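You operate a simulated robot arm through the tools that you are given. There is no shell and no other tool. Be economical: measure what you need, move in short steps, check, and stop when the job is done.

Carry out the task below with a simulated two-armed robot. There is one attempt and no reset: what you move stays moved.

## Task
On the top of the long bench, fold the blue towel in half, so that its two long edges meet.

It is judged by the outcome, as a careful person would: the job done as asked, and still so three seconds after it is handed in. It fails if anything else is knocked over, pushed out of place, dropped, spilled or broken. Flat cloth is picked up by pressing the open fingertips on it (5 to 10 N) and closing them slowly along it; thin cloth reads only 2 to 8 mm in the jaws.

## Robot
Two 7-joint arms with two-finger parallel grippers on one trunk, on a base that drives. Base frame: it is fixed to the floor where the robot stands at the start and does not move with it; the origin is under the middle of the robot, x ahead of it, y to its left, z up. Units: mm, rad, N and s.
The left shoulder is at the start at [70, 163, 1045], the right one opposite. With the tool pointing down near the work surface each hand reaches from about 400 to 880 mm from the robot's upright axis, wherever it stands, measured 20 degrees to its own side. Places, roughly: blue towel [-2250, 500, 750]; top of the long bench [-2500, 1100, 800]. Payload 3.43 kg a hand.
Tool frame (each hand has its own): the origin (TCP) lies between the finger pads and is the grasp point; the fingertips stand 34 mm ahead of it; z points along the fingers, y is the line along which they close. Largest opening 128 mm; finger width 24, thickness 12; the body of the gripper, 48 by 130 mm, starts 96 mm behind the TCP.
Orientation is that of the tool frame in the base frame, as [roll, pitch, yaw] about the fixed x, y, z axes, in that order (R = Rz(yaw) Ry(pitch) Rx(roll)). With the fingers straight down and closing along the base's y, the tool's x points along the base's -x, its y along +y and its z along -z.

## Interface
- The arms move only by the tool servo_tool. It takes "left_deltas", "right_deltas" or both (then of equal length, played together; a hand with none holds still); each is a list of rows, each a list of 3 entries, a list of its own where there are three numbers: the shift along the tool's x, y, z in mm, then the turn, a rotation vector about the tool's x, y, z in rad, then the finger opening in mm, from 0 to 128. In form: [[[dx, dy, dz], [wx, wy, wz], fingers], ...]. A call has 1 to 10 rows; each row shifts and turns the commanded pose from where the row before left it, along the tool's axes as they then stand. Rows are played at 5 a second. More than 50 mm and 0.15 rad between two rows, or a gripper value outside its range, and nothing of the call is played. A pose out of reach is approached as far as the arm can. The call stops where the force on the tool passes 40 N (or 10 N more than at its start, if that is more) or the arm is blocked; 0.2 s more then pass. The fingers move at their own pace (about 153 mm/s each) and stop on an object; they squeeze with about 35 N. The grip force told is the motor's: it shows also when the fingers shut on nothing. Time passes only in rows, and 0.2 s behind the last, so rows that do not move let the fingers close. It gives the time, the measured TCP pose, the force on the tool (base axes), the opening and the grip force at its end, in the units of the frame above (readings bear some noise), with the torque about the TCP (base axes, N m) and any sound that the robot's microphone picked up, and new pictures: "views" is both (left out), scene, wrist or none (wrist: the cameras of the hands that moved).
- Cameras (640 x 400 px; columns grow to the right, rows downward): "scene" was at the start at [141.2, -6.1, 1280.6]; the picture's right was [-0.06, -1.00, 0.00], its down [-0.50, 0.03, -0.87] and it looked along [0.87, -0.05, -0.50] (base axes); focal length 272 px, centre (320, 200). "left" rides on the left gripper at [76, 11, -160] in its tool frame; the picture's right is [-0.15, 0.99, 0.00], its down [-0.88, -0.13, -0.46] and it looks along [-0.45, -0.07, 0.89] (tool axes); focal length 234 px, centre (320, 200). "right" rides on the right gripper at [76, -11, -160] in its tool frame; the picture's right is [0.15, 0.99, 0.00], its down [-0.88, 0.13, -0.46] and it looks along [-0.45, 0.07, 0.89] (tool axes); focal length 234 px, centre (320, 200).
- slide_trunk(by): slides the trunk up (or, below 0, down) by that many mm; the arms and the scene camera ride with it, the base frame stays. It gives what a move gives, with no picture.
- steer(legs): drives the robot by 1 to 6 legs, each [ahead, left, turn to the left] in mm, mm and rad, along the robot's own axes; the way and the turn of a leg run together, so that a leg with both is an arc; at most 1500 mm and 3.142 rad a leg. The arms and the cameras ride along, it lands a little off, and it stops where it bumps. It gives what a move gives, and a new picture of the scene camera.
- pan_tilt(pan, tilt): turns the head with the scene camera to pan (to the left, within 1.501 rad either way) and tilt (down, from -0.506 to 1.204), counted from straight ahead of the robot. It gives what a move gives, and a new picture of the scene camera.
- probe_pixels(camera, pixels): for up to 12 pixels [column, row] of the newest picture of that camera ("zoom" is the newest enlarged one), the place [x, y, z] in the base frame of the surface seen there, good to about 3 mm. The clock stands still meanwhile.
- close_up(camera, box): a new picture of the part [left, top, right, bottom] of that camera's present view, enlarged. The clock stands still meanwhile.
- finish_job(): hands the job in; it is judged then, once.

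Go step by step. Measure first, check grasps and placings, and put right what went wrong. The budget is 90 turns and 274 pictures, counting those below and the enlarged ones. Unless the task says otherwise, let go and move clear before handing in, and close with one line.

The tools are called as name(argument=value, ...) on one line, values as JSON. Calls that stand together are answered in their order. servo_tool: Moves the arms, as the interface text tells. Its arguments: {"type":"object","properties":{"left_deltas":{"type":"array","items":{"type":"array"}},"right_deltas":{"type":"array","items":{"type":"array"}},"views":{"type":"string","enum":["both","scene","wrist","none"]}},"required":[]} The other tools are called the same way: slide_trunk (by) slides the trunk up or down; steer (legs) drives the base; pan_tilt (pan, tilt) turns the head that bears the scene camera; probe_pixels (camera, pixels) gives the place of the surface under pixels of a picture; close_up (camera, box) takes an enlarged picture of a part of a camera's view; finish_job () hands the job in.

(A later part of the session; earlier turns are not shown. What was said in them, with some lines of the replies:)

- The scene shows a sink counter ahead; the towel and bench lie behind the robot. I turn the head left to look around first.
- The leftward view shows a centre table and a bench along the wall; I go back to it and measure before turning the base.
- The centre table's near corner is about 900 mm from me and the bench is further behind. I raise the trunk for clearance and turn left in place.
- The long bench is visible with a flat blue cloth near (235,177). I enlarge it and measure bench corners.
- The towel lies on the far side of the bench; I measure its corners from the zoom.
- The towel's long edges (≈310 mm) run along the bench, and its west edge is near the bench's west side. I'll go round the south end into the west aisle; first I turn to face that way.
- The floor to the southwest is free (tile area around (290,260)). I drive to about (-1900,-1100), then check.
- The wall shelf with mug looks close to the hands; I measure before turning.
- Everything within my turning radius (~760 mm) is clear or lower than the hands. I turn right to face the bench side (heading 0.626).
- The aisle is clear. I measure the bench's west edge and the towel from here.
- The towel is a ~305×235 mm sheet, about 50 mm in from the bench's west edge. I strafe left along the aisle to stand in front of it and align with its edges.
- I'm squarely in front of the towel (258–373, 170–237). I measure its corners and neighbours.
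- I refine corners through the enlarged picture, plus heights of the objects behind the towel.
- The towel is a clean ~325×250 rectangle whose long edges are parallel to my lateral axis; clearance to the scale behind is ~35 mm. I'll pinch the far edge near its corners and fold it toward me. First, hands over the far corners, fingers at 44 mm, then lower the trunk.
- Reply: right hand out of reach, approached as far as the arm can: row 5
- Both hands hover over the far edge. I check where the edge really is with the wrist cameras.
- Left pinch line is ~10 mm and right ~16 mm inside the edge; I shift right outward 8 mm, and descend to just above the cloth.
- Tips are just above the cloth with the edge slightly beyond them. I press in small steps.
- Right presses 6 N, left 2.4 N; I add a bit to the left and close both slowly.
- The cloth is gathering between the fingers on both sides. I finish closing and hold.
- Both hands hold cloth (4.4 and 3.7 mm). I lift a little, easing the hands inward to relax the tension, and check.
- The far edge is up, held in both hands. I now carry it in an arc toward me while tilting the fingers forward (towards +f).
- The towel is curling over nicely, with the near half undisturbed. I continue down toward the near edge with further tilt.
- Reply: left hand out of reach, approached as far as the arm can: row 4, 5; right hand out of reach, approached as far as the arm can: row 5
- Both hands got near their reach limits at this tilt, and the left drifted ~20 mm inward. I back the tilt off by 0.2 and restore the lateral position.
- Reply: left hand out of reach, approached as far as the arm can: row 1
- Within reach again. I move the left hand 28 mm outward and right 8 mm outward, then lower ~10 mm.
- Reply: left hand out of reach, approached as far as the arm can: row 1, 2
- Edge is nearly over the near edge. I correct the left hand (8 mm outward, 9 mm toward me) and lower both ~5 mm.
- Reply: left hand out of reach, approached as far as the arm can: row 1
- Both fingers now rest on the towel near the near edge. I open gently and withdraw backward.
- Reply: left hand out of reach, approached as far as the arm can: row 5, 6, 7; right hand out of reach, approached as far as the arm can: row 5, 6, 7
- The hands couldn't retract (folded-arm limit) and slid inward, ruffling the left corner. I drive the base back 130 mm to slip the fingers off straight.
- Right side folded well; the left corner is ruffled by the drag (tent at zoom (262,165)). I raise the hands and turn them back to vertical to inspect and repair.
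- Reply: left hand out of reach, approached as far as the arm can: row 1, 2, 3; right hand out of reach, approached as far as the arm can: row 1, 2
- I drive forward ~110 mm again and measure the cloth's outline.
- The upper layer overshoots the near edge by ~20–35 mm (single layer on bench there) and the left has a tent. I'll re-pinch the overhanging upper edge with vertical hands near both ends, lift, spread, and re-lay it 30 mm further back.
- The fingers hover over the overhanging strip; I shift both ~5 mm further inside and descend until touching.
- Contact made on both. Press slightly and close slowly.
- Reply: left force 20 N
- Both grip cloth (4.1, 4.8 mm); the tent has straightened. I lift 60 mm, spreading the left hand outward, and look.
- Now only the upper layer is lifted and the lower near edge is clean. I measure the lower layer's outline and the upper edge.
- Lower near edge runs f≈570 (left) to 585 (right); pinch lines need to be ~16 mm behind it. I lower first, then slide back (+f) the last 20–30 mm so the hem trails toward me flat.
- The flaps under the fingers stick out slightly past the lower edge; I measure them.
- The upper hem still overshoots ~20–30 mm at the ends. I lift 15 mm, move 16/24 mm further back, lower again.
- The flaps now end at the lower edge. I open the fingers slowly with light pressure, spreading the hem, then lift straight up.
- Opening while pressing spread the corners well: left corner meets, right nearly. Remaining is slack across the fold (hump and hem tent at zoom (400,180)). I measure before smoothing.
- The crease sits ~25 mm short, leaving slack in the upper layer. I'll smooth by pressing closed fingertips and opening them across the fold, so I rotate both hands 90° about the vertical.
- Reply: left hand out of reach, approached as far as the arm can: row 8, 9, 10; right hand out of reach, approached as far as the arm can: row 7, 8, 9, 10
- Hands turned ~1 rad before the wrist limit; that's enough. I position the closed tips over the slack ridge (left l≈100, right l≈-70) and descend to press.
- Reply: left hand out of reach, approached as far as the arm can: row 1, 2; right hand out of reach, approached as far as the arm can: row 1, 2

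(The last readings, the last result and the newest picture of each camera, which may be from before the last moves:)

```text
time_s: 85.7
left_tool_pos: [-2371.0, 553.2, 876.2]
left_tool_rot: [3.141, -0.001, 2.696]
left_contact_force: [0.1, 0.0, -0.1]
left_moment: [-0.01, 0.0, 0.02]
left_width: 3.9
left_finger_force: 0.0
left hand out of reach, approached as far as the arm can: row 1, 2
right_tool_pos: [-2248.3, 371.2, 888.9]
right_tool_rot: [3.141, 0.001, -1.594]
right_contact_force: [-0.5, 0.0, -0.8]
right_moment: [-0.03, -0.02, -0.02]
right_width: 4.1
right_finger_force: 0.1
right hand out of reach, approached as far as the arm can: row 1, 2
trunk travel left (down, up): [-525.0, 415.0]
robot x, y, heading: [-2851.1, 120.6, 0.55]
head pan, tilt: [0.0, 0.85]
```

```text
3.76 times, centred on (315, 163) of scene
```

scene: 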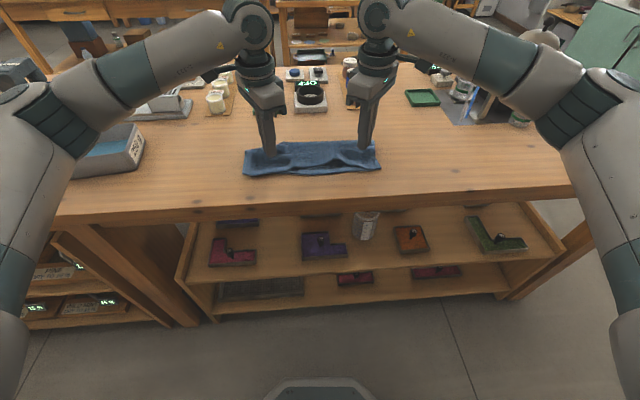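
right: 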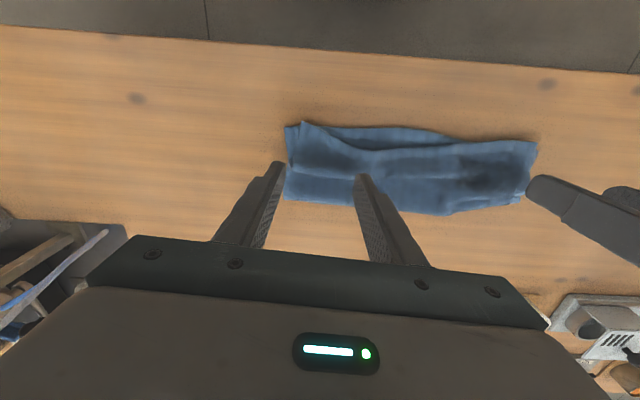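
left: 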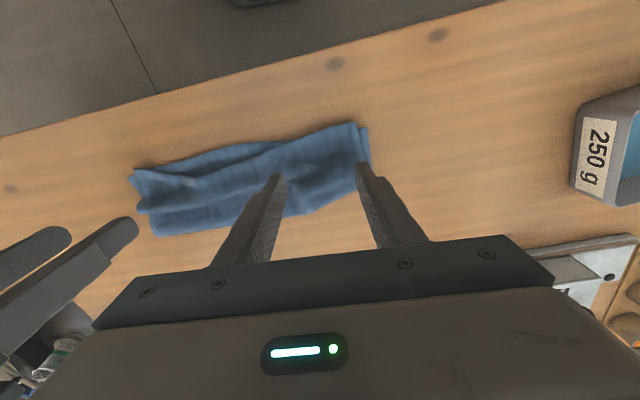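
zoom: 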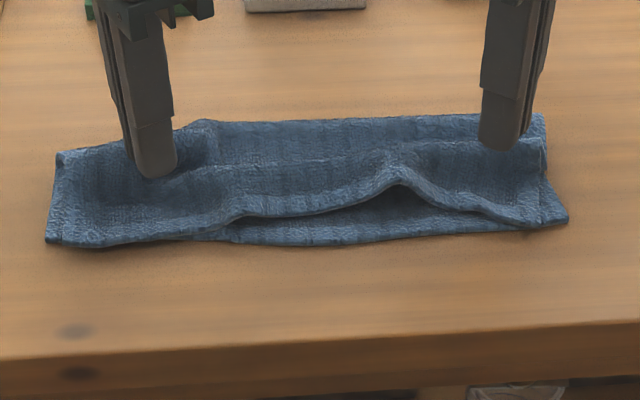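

The wrist limit blocks translation in this orientation. I raise, turn back to the original orientation and instead smooth by pressing near the crease and pushing it backward.

servo_tool(left_deltas=[[[0, 0, -40], [0, 0, 0], 4], [[0, 0, 0], [0, 0, -0.143], 30], [[0, 0, 0], [0, 0, -0.143], 60], [[0, 0, 0], [0, 0, -0.143], 80], [[0, 0, 0], [0, 0, -0.143], 100], [[0, 0, 0], [0, 0, -0.143], 100], [[0, 0, 0], [0, 0, -0.143], 100], [[0, 0, 0], [0, 0, -0.14], 100]], right_deltas=[[[0, 0, -30], [0, 0, 0], 4], [[0, 0, 0], [0, 0, 0.143], 30], [[0, 0, 0], [0, 0, 0.143], 60], [[0, 0, 0], [0, 0, 0.143], 80], [[0, 0, 0], [0, 0, 0.143], 100], [[0, 0, 0], [0, 0, 0.143], 100], [[0, 0, 0], [0, 0, 0.143], 100], [[0, 0, 0], [0, 0, 0.137], 100]], views="none")

```text
time_s: 87.5
left_tool_pos: [-2370.7, 553.5, 915.6]
left_tool_rot: [-3.141, 0.002, -2.586]
left_contact_force: [-0.3, 0.2, 0.1]
left_moment: [0.04, 0.0, -0.02]
left_width: 100.3
left_finger_force: 0.1
right_tool_pos: [-2249.5, 371.9, 919.0]
right_tool_rot: [3.141, 0.0, -2.592]
right_contact_force: [0.4, 0.2, 0.7]
right_moment: [-0.02, 0.0, -0.03]
right_width: 99.9
right_finger_force: 0.0
trunk travel left (down, up): [-525.0, 415.0]
robot x, y, heading: [-2847.8, 118.8, 0.554]
head pan, tilt: [0.0, 0.85]
```

I place the open fingers (100 mm) on the upper layer just in front of the crease and descend.

servo_tool(left_deltas=[[[-26, -10, 20], [0, 0, 0], 100], [[0, 0, 25], [0, 0, 0], 100], [[0, 0, 15], [0, 0, 0], 100], [[0, 0, 9], [0, 0, 0], 100], [[0, 0, 3], [0, 0, 0], 100]], right_deltas=[[[-33, 18, 20], [0, 0, 0], 100], [[0, 0, 25], [0, 0, 0], 100], [[0, 0, 19], [0, 0, 0], 100], [[0, 0, 9], [0, 0, 0], 100], [[0, 0, 3], [0, 0, 0], 100]], views="none")

close_up(camera="scene", box=[230, 110, 400, 216])

```text
time_s: 88.7
left_tool_pos: [-2342.2, 559.1, 846.2]
left_tool_rot: [-3.141, 0.006, -2.588]
left_contact_force: [0.0, 1.5, 8.1]
left_moment: [0.03, 0.1, -0.04]
left_width: 99.8
left_finger_force: 0.0
right_tool_pos: [-2230.6, 405.0, 843.6]
right_tool_rot: [3.139, 0.001, -2.588]
right_contact_force: [-0.1, 2.0, 4.4]
right_moment: [0.17, 0.11, -0.04]
right_width: 100.4
right_finger_force: 0.5
trunk travel left (down, up): [-525.0, 415.0]
robot x, y, heading: [-2851.7, 118.2, 0.552]
head pan, tilt: [0.0, 0.85]
```

```text
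3.76 times, centred on (315, 163) of scene
```

zoom: 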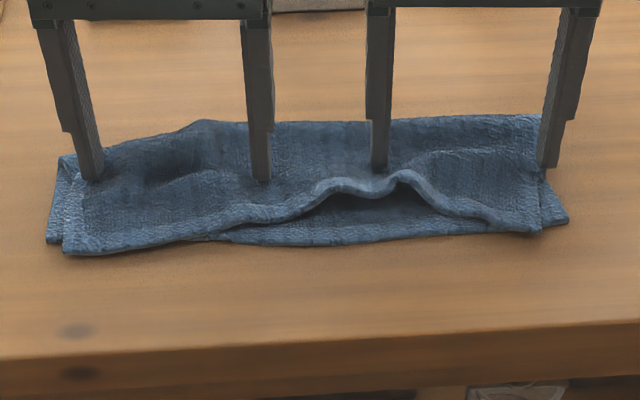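

Contact at 4–8 N. I push toward the crease (+f) 32 mm slowly.

servo_tool(left_deltas=[[[-8, 0, 0], [0, 0, 0], 100], [[-8, 0, 0], [0, 0, 0], 100], [[-8, 0, 0], [0, 0, 0], 100], [[-8, 0, 0], [0, 0, 0], 100]], right_deltas=[[[-8, 0, 0], [0, 0, 0], 100], [[-8, 0, 0], [0, 0, 0], 100], [[-8, 0, 0], [0, 0, 0], 100], [[-8, 0, 0], [0, 0, 0], 100]], views="none")

close_up(camera="scene", box=[230, 110, 400, 216])

```text
time_s: 89.7
left_tool_pos: [-2315.3, 575.6, 844.8]
left_tool_rot: [3.141, 0.003, -2.59]
left_contact_force: [-2.5, -1.5, 8.9]
left_moment: [-0.01, 0.21, 0.04]
left_width: 100.0
left_finger_force: 0.0
right_tool_pos: [-2202.9, 420.5, 844.6]
right_tool_rot: [-3.141, 0.001, -2.589]
right_contact_force: [-0.1, -0.2, 0.6]
right_moment: [-0.05, 0.02, -0.01]
right_width: 100.0
right_finger_force: 0.1
trunk travel left (down, up): [-525.0, 415.0]
robot x, y, heading: [-2850.3, 121.8, 0.552]
head pan, tilt: [0.0, 0.85]
```

```text
3.76 times, centred on (315, 163) of scene
```

zoom: 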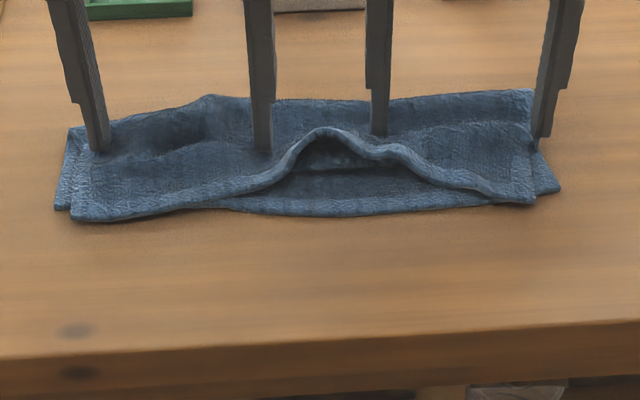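

That dragged the whole towel rather than unrolling the crease. I lift off and re-measure; I'll instead re-lift the hem, swing it back past vertical to unroll the crease, and lay it again.

servo_tool(left_deltas=[[[0, 0, -30], [0, 0, 0], 100], [[30, 0, -40], [0, 0, 0], 60], [[40, 0, -20], [0, 0, 0], 40]], right_deltas=[[[0, 0, -30], [0, 0, 0], 100], [[30, 0, -40], [0, 0, 0], 60], [[40, 0, -20], [0, 0, 0], 40]], views="both")

close_up(camera="scene", box=[230, 100, 400, 206])

```text
time_s: 90.5
left_tool_pos: [-2376.1, 537.7, 932.4]
left_tool_rot: [3.141, 0.0, -2.589]
left_contact_force: [0.0, 0.6, 0.5]
left_moment: [0.0, -0.01, 0.02]
left_width: 40.1
left_finger_force: 0.1
right_tool_pos: [-2261.1, 384.7, 935.4]
right_tool_rot: [3.141, 0.0, -2.588]
right_contact_force: [0.2, -0.3, -0.5]
right_moment: [0.03, -0.03, 0.02]
right_width: 39.9
right_finger_force: 0.1
trunk travel left (down, up): [-525.0, 415.0]
robot x, y, heading: [-2847.7, 114.7, 0.554]
head pan, tilt: [0.0, 0.85]
```

scene: 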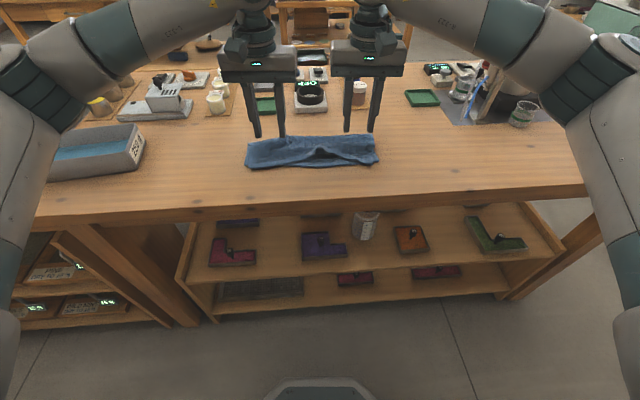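
right: 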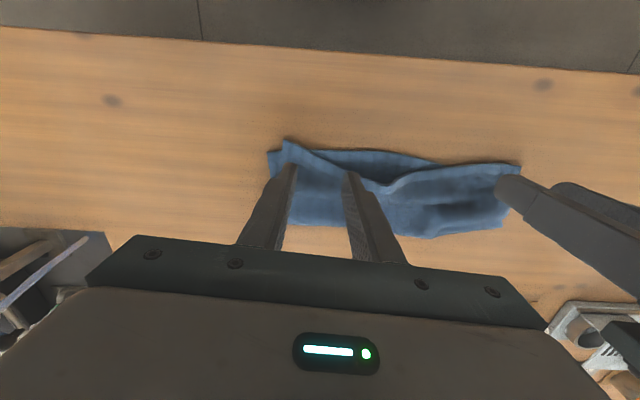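
left: 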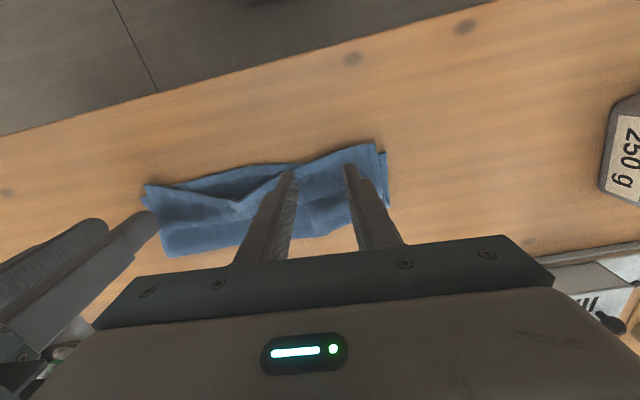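

```text
3.76 times, centred on (315, 153) of scene
```

zoom: 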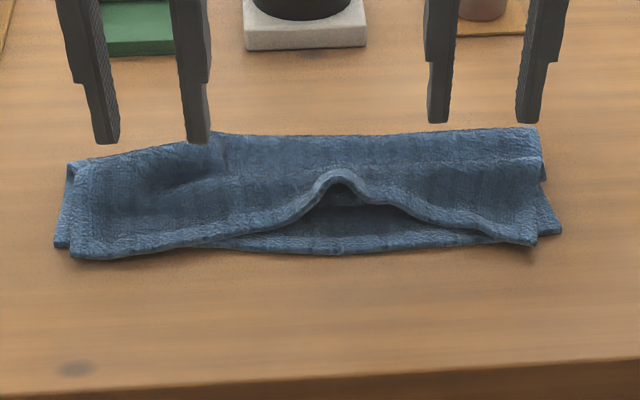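

probe_pixels(camera="zoom", pixels=[[76, 255], [150, 250], [58, 245], [70, 168], [212, 136], [535, 131], [533, 242], [556, 230], [480, 233], [340, 250], [340, 175], [440, 215]])

```text
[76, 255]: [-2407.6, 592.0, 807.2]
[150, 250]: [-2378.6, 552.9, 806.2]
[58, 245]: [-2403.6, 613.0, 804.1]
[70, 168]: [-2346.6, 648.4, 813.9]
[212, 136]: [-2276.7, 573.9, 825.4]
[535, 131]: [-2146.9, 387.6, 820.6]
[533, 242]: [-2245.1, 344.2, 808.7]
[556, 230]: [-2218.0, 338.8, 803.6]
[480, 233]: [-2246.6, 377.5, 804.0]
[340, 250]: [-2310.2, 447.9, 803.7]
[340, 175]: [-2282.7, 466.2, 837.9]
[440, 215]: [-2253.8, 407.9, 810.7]
```

Hem corners overhang the lower edge by 12–20 mm. I go to pinch the hem at left (l≈132) and right (l≈-106), right at its edge.

servo_tool(left_deltas=[[[-8, 23, 20], [0, 0, 0], 36], [[0, 0, 40], [0, 0, 0], 36], [[0, 0, 25], [0, 0, 0], 36], [[0, 0, 6], [0, 0, 0], 36]], right_deltas=[[[-5, -25, 20], [0, 0, 0], 34], [[0, 0, 40], [0, 0, 0], 34], [[0, 0, 28], [0, 0, 0], 34], [[0, 0, 6], [0, 0, 0], 34]], views="wrist")

close_up(camera="scene", box=[230, 100, 400, 206])

```text
time_s: 91.5
left_tool_pos: [-2378.6, 562.8, 843.2]
left_tool_rot: [-3.141, 0.002, -2.589]
left_contact_force: [-0.6, 0.1, 0.2]
left_moment: [0.0, -0.04, 0.02]
left_width: 36.2
left_finger_force: 0.1
right_tool_pos: [-2244.9, 365.7, 841.3]
right_tool_rot: [3.141, 0.002, -2.59]
right_contact_force: [0.2, 0.5, 1.9]
right_moment: [0.01, 0.0, 0.01]
right_width: 33.9
right_finger_force: 0.0
trunk travel left (down, up): [-525.0, 415.0]
robot x, y, heading: [-2852.5, 118.4, 0.552]
head pan, tilt: [0.0, 0.85]
```

right: 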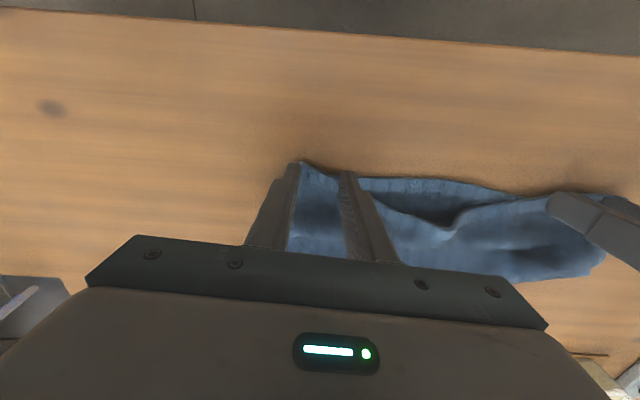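
left: 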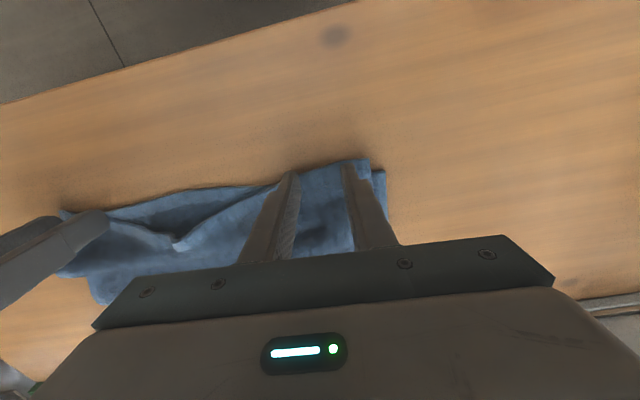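

```text
3.76 times, centred on (315, 153) of scene
```

zoom: 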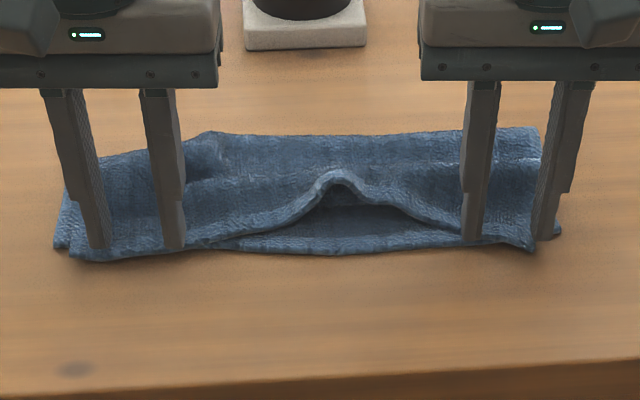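

Right outer finger sits at the very corner; I shift it 5 mm inward, then press and close both slowly.

servo_tool(left_deltas=[[[0, 0, 0], [0, 0, 0], 36], [[0, 0, 4], [0, 0, 0], 36], [[0, 0, 2], [0, 0, 0], 33], [[0, 0, 0], [0, 0, 0], 28], [[0, 0, 0], [0, 0, 0], 23], [[0, 0, 0], [0, 0, 0], 18], [[0, 0, 0], [0, 0, 0], 13], [[0, 0, 0], [0, 0, 0], 8], [[0, 0, 0], [0, 0, 0], 3], [[0, 0, 0], [0, 0, 0], 0]], right_deltas=[[[-2, 5, -6], [0, 0, 0], 34], [[0, 0, 6], [0, 0, 0], 34], [[0, 0, 2], [0, 0, 0], 32], [[0, 0, 1], [0, 0, 0], 28], [[0, 0, 0], [0, 0, 0], 23], [[0, 0, 0], [0, 0, 0], 18], [[0, 0, 0], [0, 0, 0], 13], [[0, 0, 0], [0, 0, 0], 8], [[0, 0, 0], [0, 0, 0], 3], [[0, 0, 0], [0, 0, 0], 0]], views="none")

servo_tool(left_deltas=[[[0, 0, 0], [0, 0, 0], 0], [[-3, 0, -20], [0, 0, 0], 0], [[-5, 0, -20], [0, 0, 0], 0], [[-5, 0, -20], [0, 0, 0], 0]], right_deltas=[[[0, 0, 0], [0, 0, 0], 0], [[-3, 0, -20], [0, 0, 0], 0], [[-5, 0, -20], [0, 0, 0], 0], [[-5, 0, -20], [0, 0, 0], 0]], views="wrist")

close_up(camera="scene", box=[230, 100, 400, 206])

```text
time_s: 93.7
left_tool_pos: [-2380.4, 561.1, 838.5]
left_tool_rot: [-3.141, 0.004, -2.59]
left_contact_force: [2.9, -3.6, 13.6]
left_moment: [-0.07, -0.22, -0.01]
left_width: 5.7
left_finger_force: 35.3
right_tool_pos: [-2247.0, 369.4, 839.7]
right_tool_rot: [3.139, 0.003, -2.588]
right_contact_force: [-1.7, 3.5, 8.4]
right_moment: [0.17, 0.05, 0.04]
right_width: 6.4
right_finger_force: 35.3
trunk travel left (down, up): [-525.0, 415.0]
robot x, y, heading: [-2850.4, 120.4, 0.555]
head pan, tilt: [0.0, 0.85]
```

```text
time_s: 94.7
left_tool_pos: [-2368.8, 568.2, 897.2]
left_tool_rot: [3.141, 0.001, -2.592]
left_contact_force: [2.0, -3.2, 0.2]
left_moment: [-0.09, -0.11, -0.02]
left_width: 5.8
left_finger_force: 34.2
right_tool_pos: [-2235.1, 377.3, 896.9]
right_tool_rot: [3.141, 0.001, -2.587]
right_contact_force: [-1.7, 3.0, 0.2]
right_moment: [0.12, 0.08, 0.03]
right_width: 5.8
right_finger_force: 35.1
trunk travel left (down, up): [-525.0, 415.0]
robot x, y, heading: [-2852.4, 119.6, 0.553]
head pan, tilt: [0.0, 0.85]
```

right: 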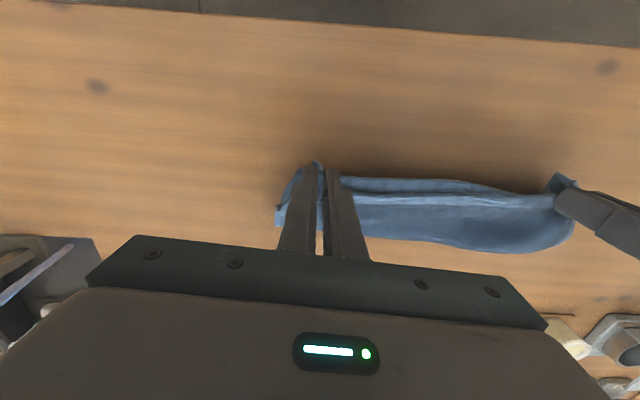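
left: 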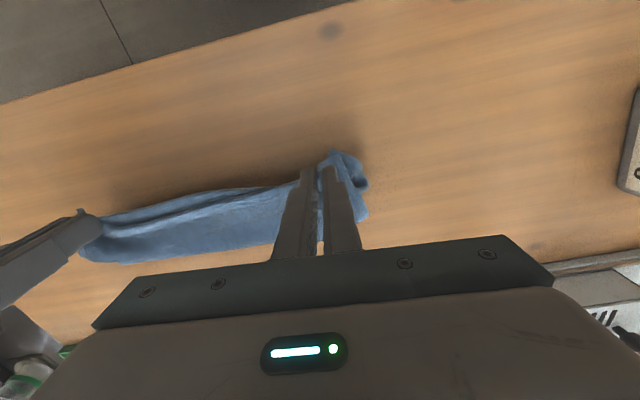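

```text
3.76 times, centred on (315, 153) of scene
```

zoom: 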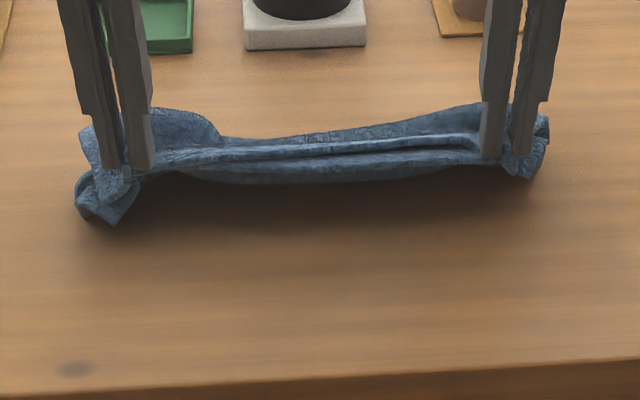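

Both near edges came up together in the jaws — useful: hanging the folded towel will let gravity centre the crease. I lift until it hangs free and inspect.

servo_tool(left_deltas=[[[0, 0, -30], [0, 0, 0], 0], [[0, 0, -30], [0, 0, 0], 0], [[0, 0, -35], [0, 0, 0], 0], [[0, 0, 0], [0, 0, 0], 0], [[0, 0, 0], [0, 0, 0], 0]], right_deltas=[[[0, 0, -30], [0, 0, 0], 0], [[0, 0, -30], [0, 0, 0], 0], [[0, 0, -35], [0, 0, 0], 0], [[0, 0, 0], [0, 0, 0], 0], [[0, 0, 0], [0, 0, 0], 0]], views="wrist")

close_up(camera="scene", box=[230, 80, 400, 186])

```text
time_s: 95.9
left_tool_pos: [-2367.5, 567.4, 992.9]
left_tool_rot: [-3.14, 0.002, -2.587]
left_contact_force: [1.9, -2.3, -0.7]
left_moment: [-0.05, -0.06, -0.02]
left_width: 5.8
left_finger_force: 34.8
right_tool_pos: [-2235.3, 376.8, 992.7]
right_tool_rot: [3.14, 0.0, -2.588]
right_contact_force: [-1.3, 2.5, 1.9]
right_moment: [0.07, 0.02, 0.0]
right_width: 5.8
right_finger_force: 35.2
trunk travel left (down, up): [-525.0, 415.0]
robot x, y, heading: [-2847.5, 119.1, 0.552]
head pan, tilt: [0.0, 0.85]
```

right: 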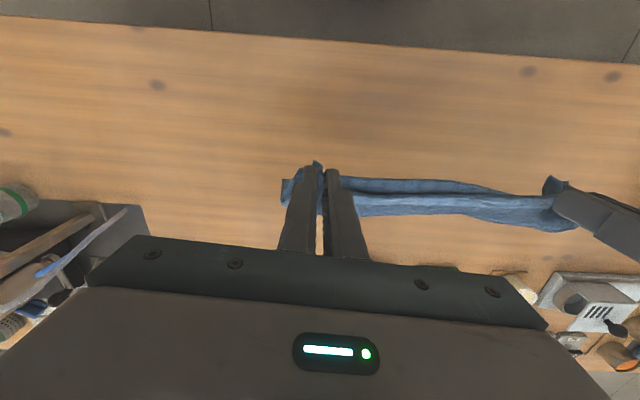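
left: 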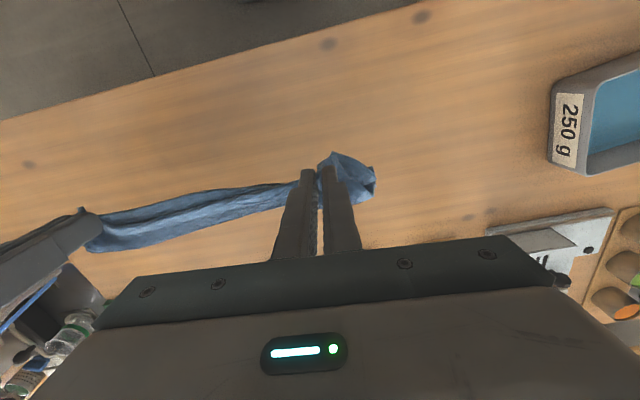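

```text
3.76 times, centred on (315, 133) of scene
```

zoom: 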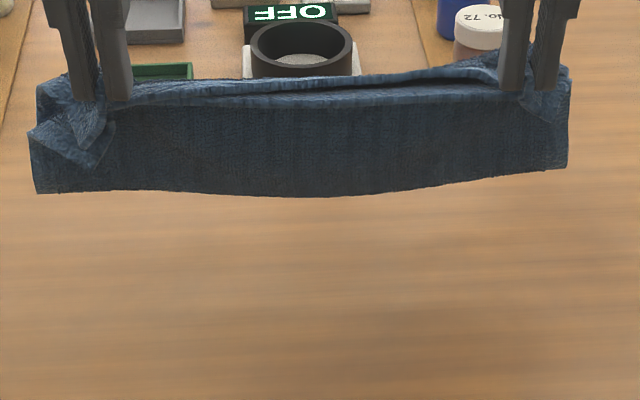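

It hangs as a neat folded towel, crease at the bottom. I move it back 80 mm, lower until the crease touches, then lay it toward me in an arc.

servo_tool(left_deltas=[[[-25, 0, 0], [0, 0, 0], 0], [[-30, 0, 0], [0, 0, 0], 0], [[-25, 0, 0], [0, 0, 0], 0], [[0, 0, 0], [0, 0, 0], 0], [[0, 0, 0], [0, 0, 0], 0], [[0, 0, 20], [0, 0, 0], 0], [[0, 0, 12], [0, 0, 0], 0], [[0, 0, 0], [0, 0, 0], 0]], right_deltas=[[[-25, 0, 0], [0, 0, 0], 0], [[-30, 0, 0], [0, 0, 0], 0], [[-20, 0, 0], [0, 0, 0], 0], [[0, 0, 0], [0, 0, 0], 0], [[0, 0, 0], [0, 0, 0], 0], [[0, 0, 20], [0, 0, 0], 0], [[0, 0, 12], [0, 0, 0], 0], [[0, 0, 0], [0, 0, 0], 0]], views="none")

close_up(camera="scene", box=[230, 80, 400, 186])

```text
time_s: 97.7
left_tool_pos: [-2299.8, 609.2, 960.5]
left_tool_rot: [-3.141, 0.002, -2.588]
left_contact_force: [2.3, -2.9, 0.4]
left_moment: [-0.07, -0.08, -0.02]
left_width: 5.8
left_finger_force: 35.2
right_tool_pos: [-2171.7, 417.0, 959.8]
right_tool_rot: [3.139, 0.0, -2.588]
right_contact_force: [-1.7, 2.9, 0.5]
right_moment: [0.11, 0.08, 0.03]
right_width: 6.0
right_finger_force: 35.1
trunk travel left (down, up): [-525.0, 415.0]
robot x, y, heading: [-2849.5, 118.6, 0.553]
head pan, tilt: [0.0, 0.85]
```

```text
3.76 times, centred on (315, 133) of scene
```

zoom: 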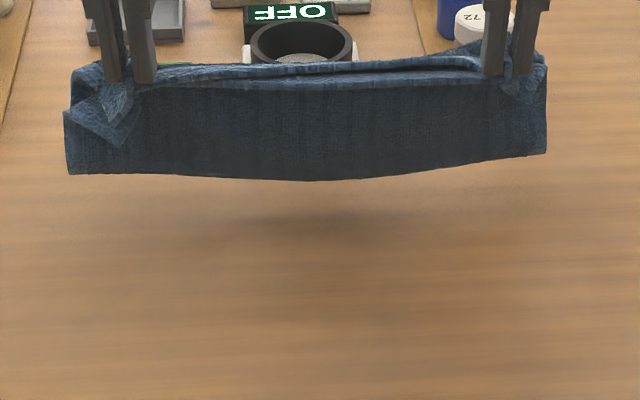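

probe_pixels(camera="zoom", pixels=[[75, 170], [320, 176], [540, 150], [120, 140], [320, 75], [320, 88]])

```text
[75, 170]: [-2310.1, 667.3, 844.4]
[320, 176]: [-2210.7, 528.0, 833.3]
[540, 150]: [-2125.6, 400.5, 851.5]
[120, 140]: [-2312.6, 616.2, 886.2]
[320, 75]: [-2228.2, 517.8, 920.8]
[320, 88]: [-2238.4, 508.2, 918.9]
```

The crease is still 33–50 mm above the bench. I lower and lay it toward me.

servo_tool(left_deltas=[[[0, 0, 20], [0, 0, 0], 0], [[5, 0, 16], [0, 0, 0], 0], [[20, 0, 10], [0, 0, 0], 0], [[15, 0, 15], [0, 0, 0], 0], [[12, 0, 17], [0, 0, 0], 0], [[8, 0, 16], [0, 0, 0], 0], [[6, 0, 13], [0, 0, 0], 0]], right_deltas=[[[0, 0, 20], [0, 0, 0], 0], [[5, 0, 16], [0, 0, 0], 0], [[20, 0, 10], [0, 0, 0], 0], [[15, 0, 15], [0, 0, 0], 0], [[12, 0, 17], [0, 0, 0], 0], [[8, 0, 16], [0, 0, 0], 0], [[6, 0, 13], [0, 0, 0], 0]], views="wrist")

close_up(camera="scene", box=[230, 80, 400, 186])

```text
time_s: 99.3
left_tool_pos: [-2358.2, 576.1, 852.6]
left_tool_rot: [3.141, 0.001, -2.589]
left_contact_force: [2.4, -4.3, 0.1]
left_moment: [-0.11, -0.09, -0.04]
left_width: 6.1
left_finger_force: 35.1
right_tool_pos: [-2227.9, 381.8, 852.5]
right_tool_rot: [3.138, -0.001, -2.59]
right_contact_force: [-2.1, 3.6, 0.6]
right_moment: [0.13, 0.1, 0.06]
right_width: 5.7
right_finger_force: 35.2
trunk travel left (down, up): [-525.0, 415.0]
robot x, y, heading: [-2849.9, 116.8, 0.55]
head pan, tilt: [0.0, 0.85]
```

right: 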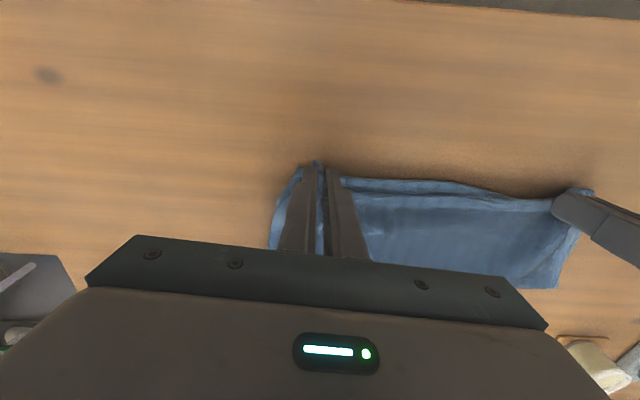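
left: 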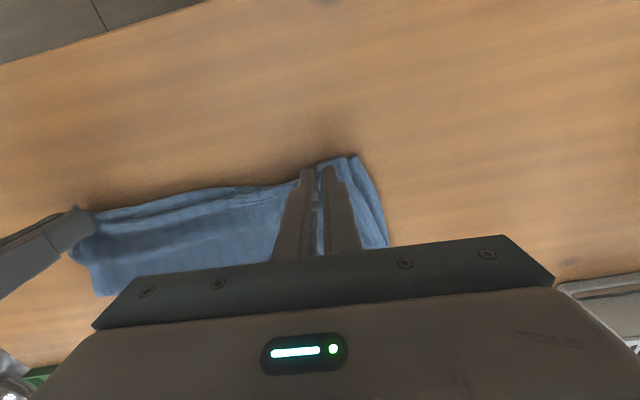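

```text
3.76 times, centred on (315, 133) of scene
```

zoom: 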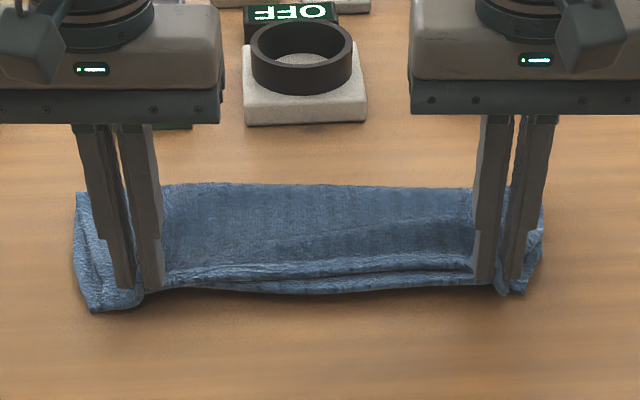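

Now the crease is straight and the edges lie together. I lower the last millimetres with a slight pull toward me, press lightly and open slowly to spread the hem.

servo_tool(left_deltas=[[[6, 0, 5], [0, 0, 0], 0], [[5, 0, 3], [0, 0, 0], 0], [[0, 0, 2], [0, 0, 0], 0], [[0, 0, 1], [0, 0, 0], 0]], right_deltas=[[[6, 0, 5], [0, 0, 0], 0], [[5, 0, 3], [0, 0, 0], 0], [[0, 0, 2], [0, 0, 0], 0], [[0, 0, 1], [0, 0, 0], 0]], views="none")

```text
time_s: 100.3
left_tool_pos: [-2366.0, 570.3, 841.5]
left_tool_rot: [3.139, 0.003, -2.588]
left_contact_force: [2.9, -3.2, 0.9]
left_moment: [-0.08, -0.1, -0.05]
left_width: 5.9
left_finger_force: 35.3
right_tool_pos: [-2235.7, 376.7, 842.5]
right_tool_rot: [3.141, 0.001, -2.588]
right_contact_force: [-1.7, 3.8, 1.3]
right_moment: [0.13, 0.03, 0.01]
right_width: 6.0
right_finger_force: 34.8
trunk travel left (down, up): [-525.0, 415.0]
robot x, y, heading: [-2848.5, 119.3, 0.554]
head pan, tilt: [0.0, 0.85]
```

servo_tool(left_deltas=[[[0, 0, 2], [0, 0, 0], 3], [[0, 0, 1], [0, 0, 0], 12], [[0, 0, 0], [0, 0, 0], 22], [[0, 0, 0], [0, 0, 0], 32], [[0, 0, 0], [0, 0, 0], 42], [[0, 0, 0], [0, 0, 0], 52], [[0, 0, 0], [0, 0, 0], 58], [[0, 0, -25], [0, 0, 0], 58], [[0, 0, -45], [0, 0, 0], 58], [[0, 0, -45], [0, 0, 0], 58]], right_deltas=[[[0, 0, 2], [0, 0, 0], 3], [[0, 0, 1], [0, 0, 0], 12], [[0, 0, 0], [0, 0, 0], 22], [[0, 0, 0], [0, 0, 0], 32], [[0, 0, 0], [0, 0, 0], 42], [[0, 0, 0], [0, 0, 0], 52], [[0, 0, 0], [0, 0, 0], 58], [[0, 0, -25], [0, 0, 0], 58], [[0, 0, -45], [0, 0, 0], 58], [[0, 0, -45], [0, 0, 0], 58]], views="wrist")

close_up(camera="scene", box=[230, 80, 400, 186])

```text
time_s: 102.5
left_tool_pos: [-2369.4, 570.7, 952.4]
left_tool_rot: [3.141, 0.004, -2.589]
left_contact_force: [-0.1, -0.1, 0.2]
left_moment: [0.02, 0.02, 0.0]
left_width: 57.8
left_finger_force: 0.0
right_tool_pos: [-2238.3, 374.6, 957.3]
right_tool_rot: [-3.141, 0.001, -2.588]
right_contact_force: [-0.8, -0.1, -0.4]
right_moment: [0.01, -0.03, 0.01]
right_width: 58.0
right_finger_force: 0.0
trunk travel left (down, up): [-525.0, 415.0]
robot x, y, heading: [-2848.8, 117.6, 0.551]
head pan, tilt: [0.0, 0.85]
```

right: 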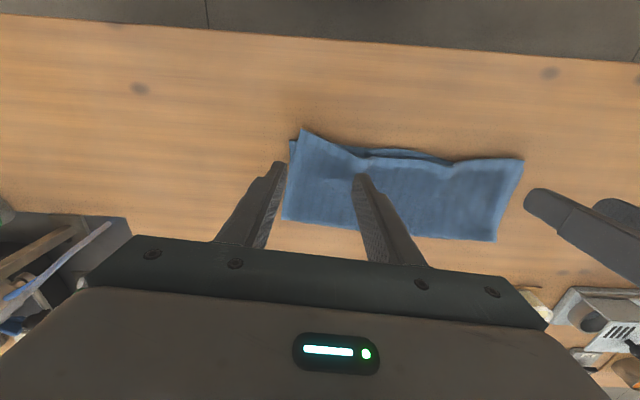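
left: 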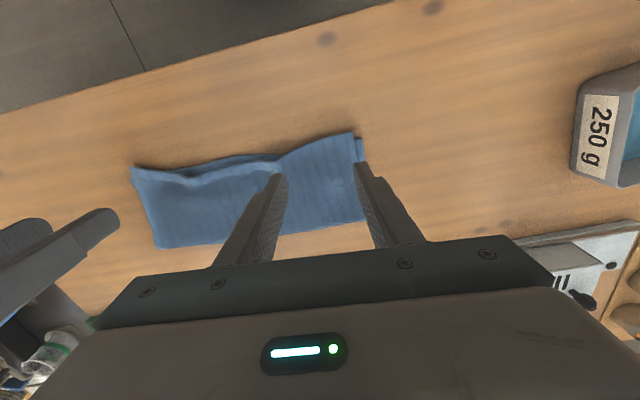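

```text
3.76 times, centred on (315, 133) of scene
```

zoom: 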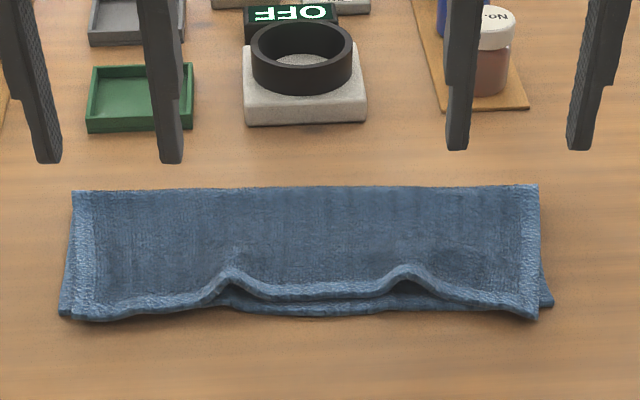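

Nearly there: crease straight, edges within ~10 mm, two small hem ripples at zoom (232,272) and (405,272). I measure for a last smoothing.

probe_pixels(camera="zoom", pixels=[[82, 316], [64, 308], [78, 195], [533, 190], [533, 314], [550, 302], [232, 274], [405, 274], [320, 295], [320, 312], [150, 305], [470, 297]])

```text
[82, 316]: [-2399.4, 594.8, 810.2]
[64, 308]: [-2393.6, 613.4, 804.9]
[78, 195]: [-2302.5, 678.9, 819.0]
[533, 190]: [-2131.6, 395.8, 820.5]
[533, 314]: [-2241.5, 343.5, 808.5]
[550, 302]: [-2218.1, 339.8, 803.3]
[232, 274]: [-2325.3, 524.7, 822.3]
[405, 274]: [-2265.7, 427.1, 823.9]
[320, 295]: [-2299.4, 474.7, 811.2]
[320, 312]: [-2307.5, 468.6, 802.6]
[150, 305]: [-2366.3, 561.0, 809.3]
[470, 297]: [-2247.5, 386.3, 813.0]
```

Hem ends overhang 15–18 mm while the middle is ~10 mm short, because of lateral slack. I'll pinch just the overhanging corner strips, pull them outward/back until the hem is taut, and lay them.

servo_tool(left_deltas=[[[12, 16, 30], [0, 0, 0], 26], [[0, 0, 40], [0, 0, 0], 26], [[0, 0, 30], [0, 0, 0], 26], [[0, 0, 7], [0, 0, 0], 26]], right_deltas=[[[19, -10, 30], [0, 0, 0], 26], [[0, 0, 40], [0, 0, 0], 26], [[0, 0, 35], [0, 0, 0], 26], [[0, 0, 7], [0, 0, 0], 26]], views="wrist")

close_up(camera="scene", box=[230, 80, 400, 186])

```text
time_s: 103.5
left_tool_pos: [-2387.0, 576.9, 845.9]
left_tool_rot: [-3.142, 0.003, -2.589]
left_contact_force: [0.1, 0.0, 1.1]
left_moment: [-0.01, 0.01, -0.04]
left_width: 25.9
left_finger_force: 0.0
right_tool_pos: [-2247.6, 357.3, 843.8]
right_tool_rot: [3.14, 0.003, -2.591]
right_contact_force: [0.0, 0.3, -0.2]
right_moment: [0.02, -0.02, 0.03]
right_width: 26.0
right_finger_force: 0.1
trunk travel left (down, up): [-525.0, 415.0]
robot x, y, heading: [-2849.4, 119.6, 0.551]
head pan, tilt: [0.0, 0.85]
```

right: 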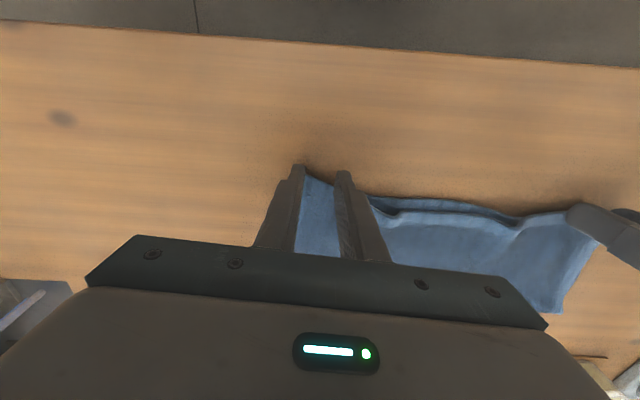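
left: 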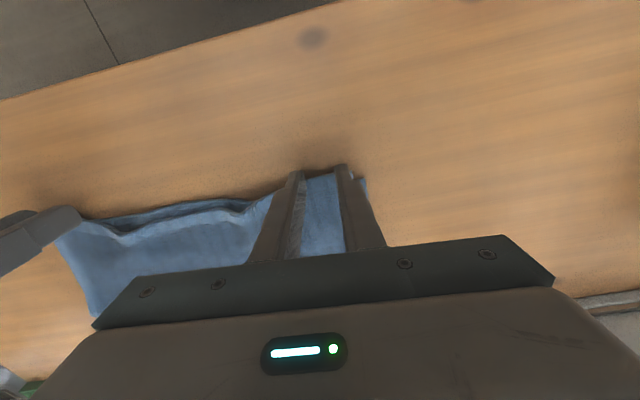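

```text
3.76 times, centred on (315, 133) of scene
```

zoom: 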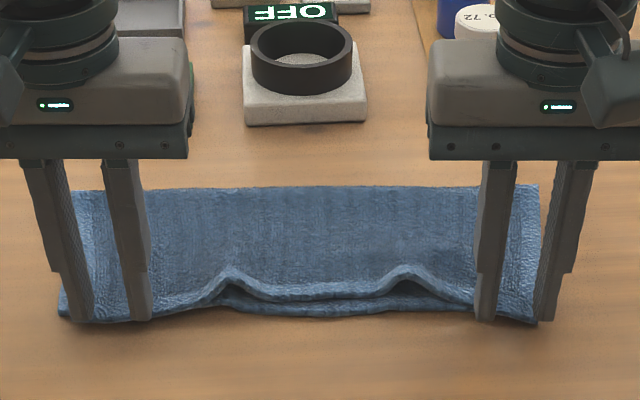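

I shift the right hand 4 mm inward, press and close slowly on the hem.

servo_tool(left_deltas=[[[0, 0, 4], [0, 0, 0], 26], [[0, 0, 3], [0, 0, 0], 26], [[0, 0, 1], [0, 0, 0], 22], [[0, 0, 0], [0, 0, 0], 18], [[0, 0, 0], [0, 0, 0], 14], [[0, 0, 0], [0, 0, 0], 10], [[0, 0, 0], [0, 0, 0], 6], [[0, 0, 0], [0, 0, 0], 2], [[0, 0, 0], [0, 0, 0], 0], [[0, 0, 0], [0, 0, 0], 0]], right_deltas=[[[0, 4, 0], [0, 0, 0], 26], [[0, 0, 5], [0, 0, 0], 26], [[0, 0, 1.5], [0, 0, 0], 22], [[0, 0, 0], [0, 0, 0], 18], [[0, 0, 0], [0, 0, 0], 14], [[0, 0, 0], [0, 0, 0], 10], [[0, 0, 0], [0, 0, 0], 6], [[0, 0, 0], [0, 0, 0], 2], [[0, 0, 0], [0, 0, 0], 0], [[0, 0, 0], [0, 0, 0], 0]], views="none")

servo_tool(left_deltas=[[[0, 0, -8], [0, 0, 0], 0], [[0, 0, -8], [0, 0, 0], 0]], right_deltas=[[[0, 0, -8], [0, 0, 0], 0], [[0, 0, -8], [0, 0, 0], 0]], views="wrist")

close_up(camera="scene", box=[230, 80, 400, 186])

```text
time_s: 105.7
left_tool_pos: [-2387.6, 577.2, 839.3]
left_tool_rot: [3.141, 0.003, -2.589]
left_contact_force: [0.1, 0.5, 0.6]
left_moment: [0.02, 0.01, 0.01]
left_width: 2.9
left_finger_force: 34.7
right_tool_pos: [-2250.6, 360.0, 836.1]
right_tool_rot: [3.141, 0.005, -2.59]
right_contact_force: [2.4, -0.5, 18.3]
right_moment: [0.04, -0.28, 0.03]
right_width: 3.6
right_finger_force: 34.8
trunk travel left (down, up): [-525.0, 415.0]
robot x, y, heading: [-2853.3, 118.4, 0.556]
head pan, tilt: [0.0, 0.85]
```

```text
time_s: 106.3
left_tool_pos: [-2385.2, 577.9, 853.9]
left_tool_rot: [3.141, 0.002, -2.587]
left_contact_force: [0.4, 0.2, 0.1]
left_moment: [-0.01, 0.02, 0.01]
left_width: 3.1
left_finger_force: 35.1
right_tool_pos: [-2250.7, 359.9, 850.9]
right_tool_rot: [3.141, -0.001, -2.588]
right_contact_force: [1.1, -0.5, 0.1]
right_moment: [0.01, 0.02, 0.01]
right_width: 3.5
right_finger_force: 34.2
trunk travel left (down, up): [-525.0, 415.0]
robot x, y, heading: [-2850.4, 120.3, 0.555]
head pan, tilt: [0.0, 0.85]
```

right: 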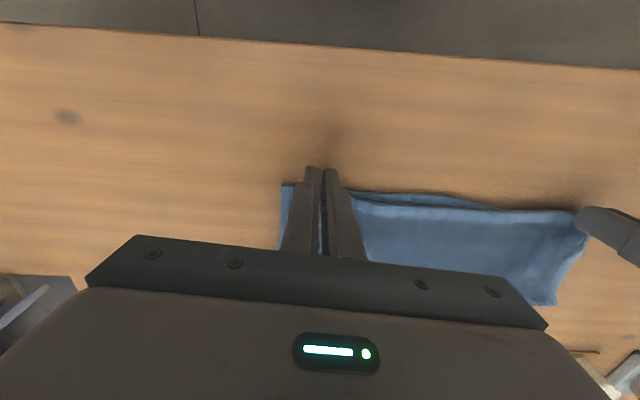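
left: 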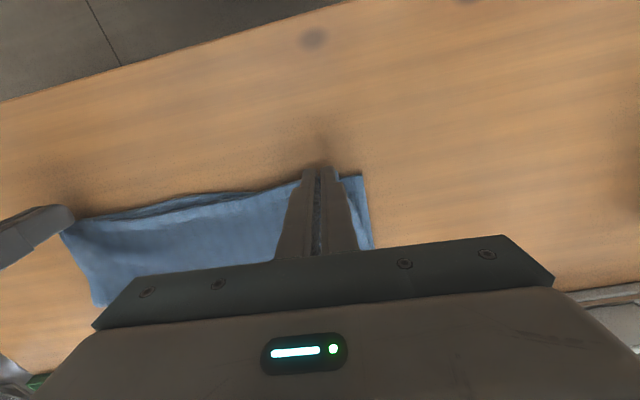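

```text
3.76 times, centred on (315, 133) of scene
```

zoom: 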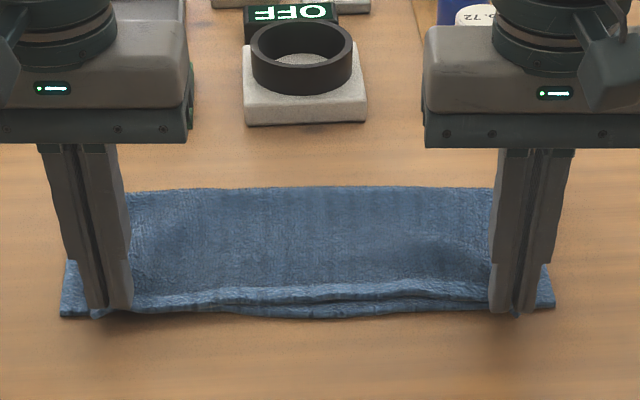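

Ripples gone, and only the upper hem is held. I move the ends back slightly (6/10 mm) and outward 4 mm, lower and release gently.

servo_tool(left_deltas=[[[-6, 2, 0], [0, 0, 0], 0], [[0, 2, 4], [0, 0, 0], 0], [[0, 0, 5], [0, 0, 0], 0], [[0, 0, 3], [0, 0, 0], 0]], right_deltas=[[[-10, -2, 0], [0, 0, 0], 0], [[0, -2, 3], [0, 0, 0], 0], [[0, 0, 4], [0, 0, 0], 0], [[0, 0, 3], [0, 0, 0], 0]], views="none")

close_up(camera="scene", box=[230, 80, 400, 186])

```text
time_s: 107.3
left_tool_pos: [-2383.1, 584.3, 842.5]
left_tool_rot: [3.141, 0.001, -2.588]
left_contact_force: [0.2, -0.8, 1.4]
left_moment: [0.04, -0.05, 0.03]
left_width: 3.0
left_finger_force: 34.3
right_tool_pos: [-2238.1, 361.8, 841.2]
right_tool_rot: [3.141, -0.001, -2.591]
right_contact_force: [-0.2, -0.7, -0.1]
right_moment: [0.03, -0.01, 0.0]
right_width: 3.2
right_finger_force: 35.3
trunk travel left (down, up): [-525.0, 415.0]
robot x, y, heading: [-2852.4, 116.2, 0.555]
head pan, tilt: [0.0, 0.85]
```

```text
3.76 times, centred on (315, 133) of scene
```

zoom: 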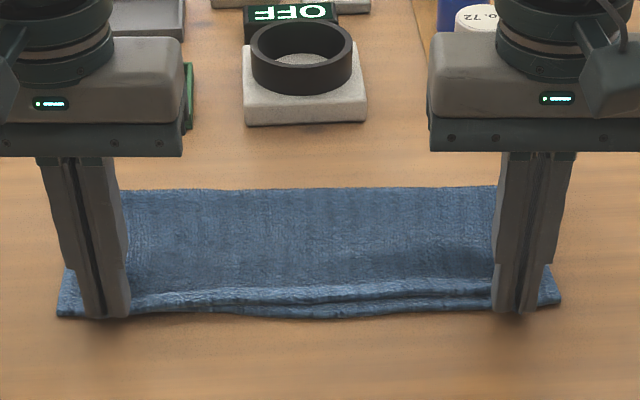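

Edges align. I open only a little (avoiding pushing the hem inward) and lift away.

servo_tool(left_deltas=[[[0, 0, 0], [0, 0, 0], 8], [[0, 0, -1], [0, 0, 0], 14], [[0, 0, -8], [0, 0, 0], 18], [[0, 0, -30], [0, 0, 0], 18], [[0, 0, -45], [0, 0, 0], 18], [[0, 0, -45], [0, 0, 0], 18]], right_deltas=[[[0, 0, 0], [0, 0, 0], 8], [[0, 0, -1], [0, 0, 0], 14], [[0, 0, -8], [0, 0, 0], 18], [[0, 0, -30], [0, 0, 0], 18], [[0, 0, -45], [0, 0, 0], 18], [[0, 0, -45], [0, 0, 0], 18]], views="wrist")

close_up(camera="scene", box=[230, 80, 400, 186])

```text
time_s: 108.7
left_tool_pos: [-2385.2, 583.7, 975.6]
left_tool_rot: [-3.141, 0.002, -2.589]
left_contact_force: [-0.4, -0.5, -0.3]
left_moment: [-0.01, -0.03, 0.03]
left_width: 18.0
left_finger_force: 0.1
right_tool_pos: [-2238.0, 363.2, 972.2]
right_tool_rot: [3.141, 0.001, -2.589]
right_contact_force: [-0.4, -0.5, 0.4]
right_moment: [0.03, -0.01, 0.0]
right_width: 17.9
right_finger_force: 0.0
trunk travel left (down, up): [-525.0, 415.0]
robot x, y, heading: [-2848.7, 122.4, 0.559]
head pan, tilt: [0.0, 0.85]
```

right: 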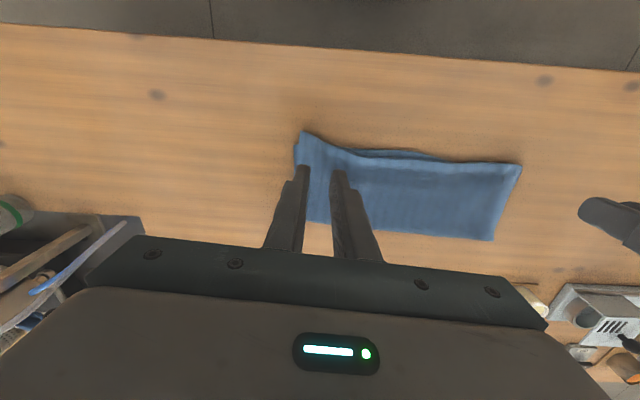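
left: 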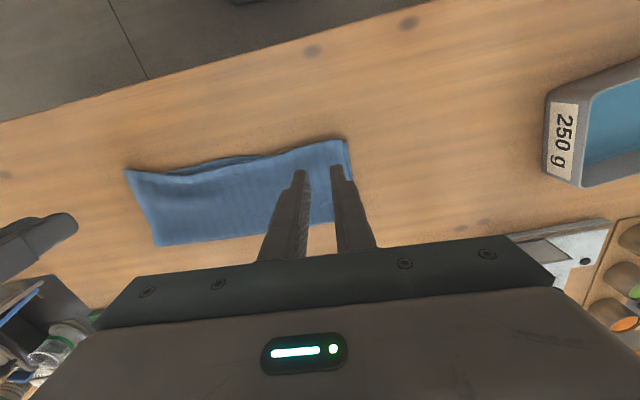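

```text
3.76 times, centred on (315, 133) of scene
```

zoom: 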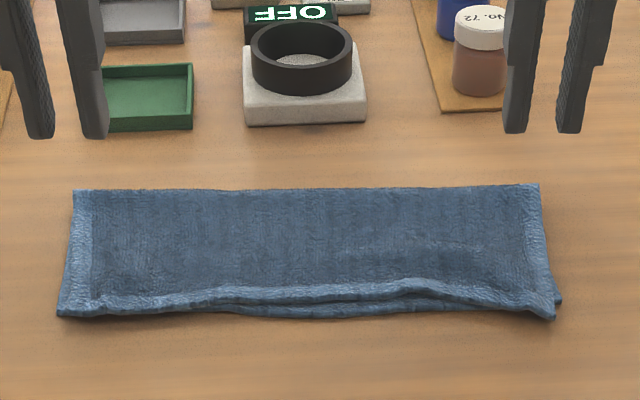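

The fold is neat: corners meet and hem is within ~10 mm all along. I move the hands well clear and take a last look.

servo_tool(left_deltas=[[[0, 20, -40], [0, 0, 0], 40], [[0, 30, -40], [0, 0, 0], 40], [[0, 30, -40], [0, 0, 0], 40]], right_deltas=[[[0, -20, -40], [0, 0, 0], 40], [[0, -30, -40], [0, 0, 0], 40], [[0, -30, -40], [0, 0, 0], 40]], views="scene")

close_up(camera="scene", box=[230, 80, 400, 186])

probe_pixels(camera="zoom", pixels=[[62, 312], [150, 300], [320, 292], [320, 312], [410, 287], [415, 308], [550, 315], [558, 300], [76, 195], [537, 188]])

```text
time_s: 109.5
left_tool_pos: [-2429.5, 650.2, 1095.4]
left_tool_rot: [-3.141, 0.005, -2.591]
left_contact_force: [-0.7, 0.0, 0.1]
left_moment: [0.01, -0.03, 0.01]
left_width: 39.8
left_finger_force: 0.1
right_tool_pos: [-2200.1, 292.7, 1091.7]
right_tool_rot: [3.14, 0.003, -2.588]
right_contact_force: [0.2, 0.0, 0.4]
right_moment: [0.04, -0.02, -0.01]
right_width: 39.8
right_finger_force: 0.0
trunk travel left (down, up): [-525.0, 415.0]
robot x, y, heading: [-2852.7, 117.8, 0.556]
head pan, tilt: [0.0, 0.85]
```

scene: 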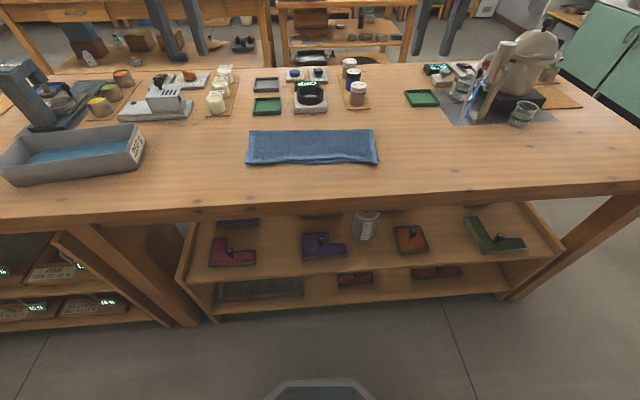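

```text
3.76 times, centred on (315, 133) of scene
```

zoom: 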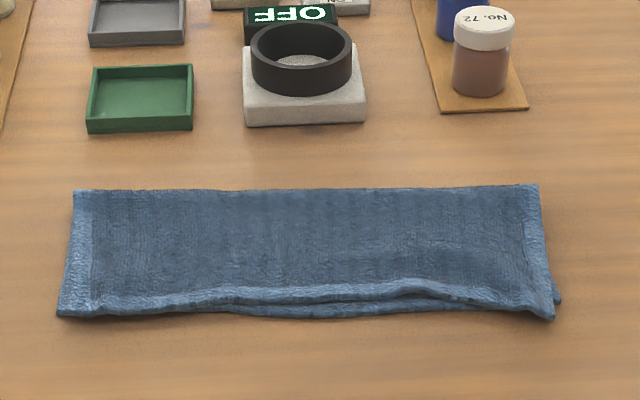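

```text
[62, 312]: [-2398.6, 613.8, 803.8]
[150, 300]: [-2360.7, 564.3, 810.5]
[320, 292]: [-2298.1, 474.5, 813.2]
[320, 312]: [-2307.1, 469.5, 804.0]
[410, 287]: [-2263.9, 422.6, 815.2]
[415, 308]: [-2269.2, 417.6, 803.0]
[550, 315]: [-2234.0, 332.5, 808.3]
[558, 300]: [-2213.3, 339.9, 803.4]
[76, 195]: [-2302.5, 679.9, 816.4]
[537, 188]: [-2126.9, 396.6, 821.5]
```

The upper hem lies within about 10 mm of the lower edge along most of its length and about 15 mm at the right corner. The crease is straight and everything around the towel is undisturbed, so I hand it in.

finish_job()

```text
The job is handed in.
```

The blue towel is folded in half on the long bench. Its long edges meet to within about 10 mm, and about 15 mm at the right corner. Both hands are clear, and nothing else looks moved in the last picture.
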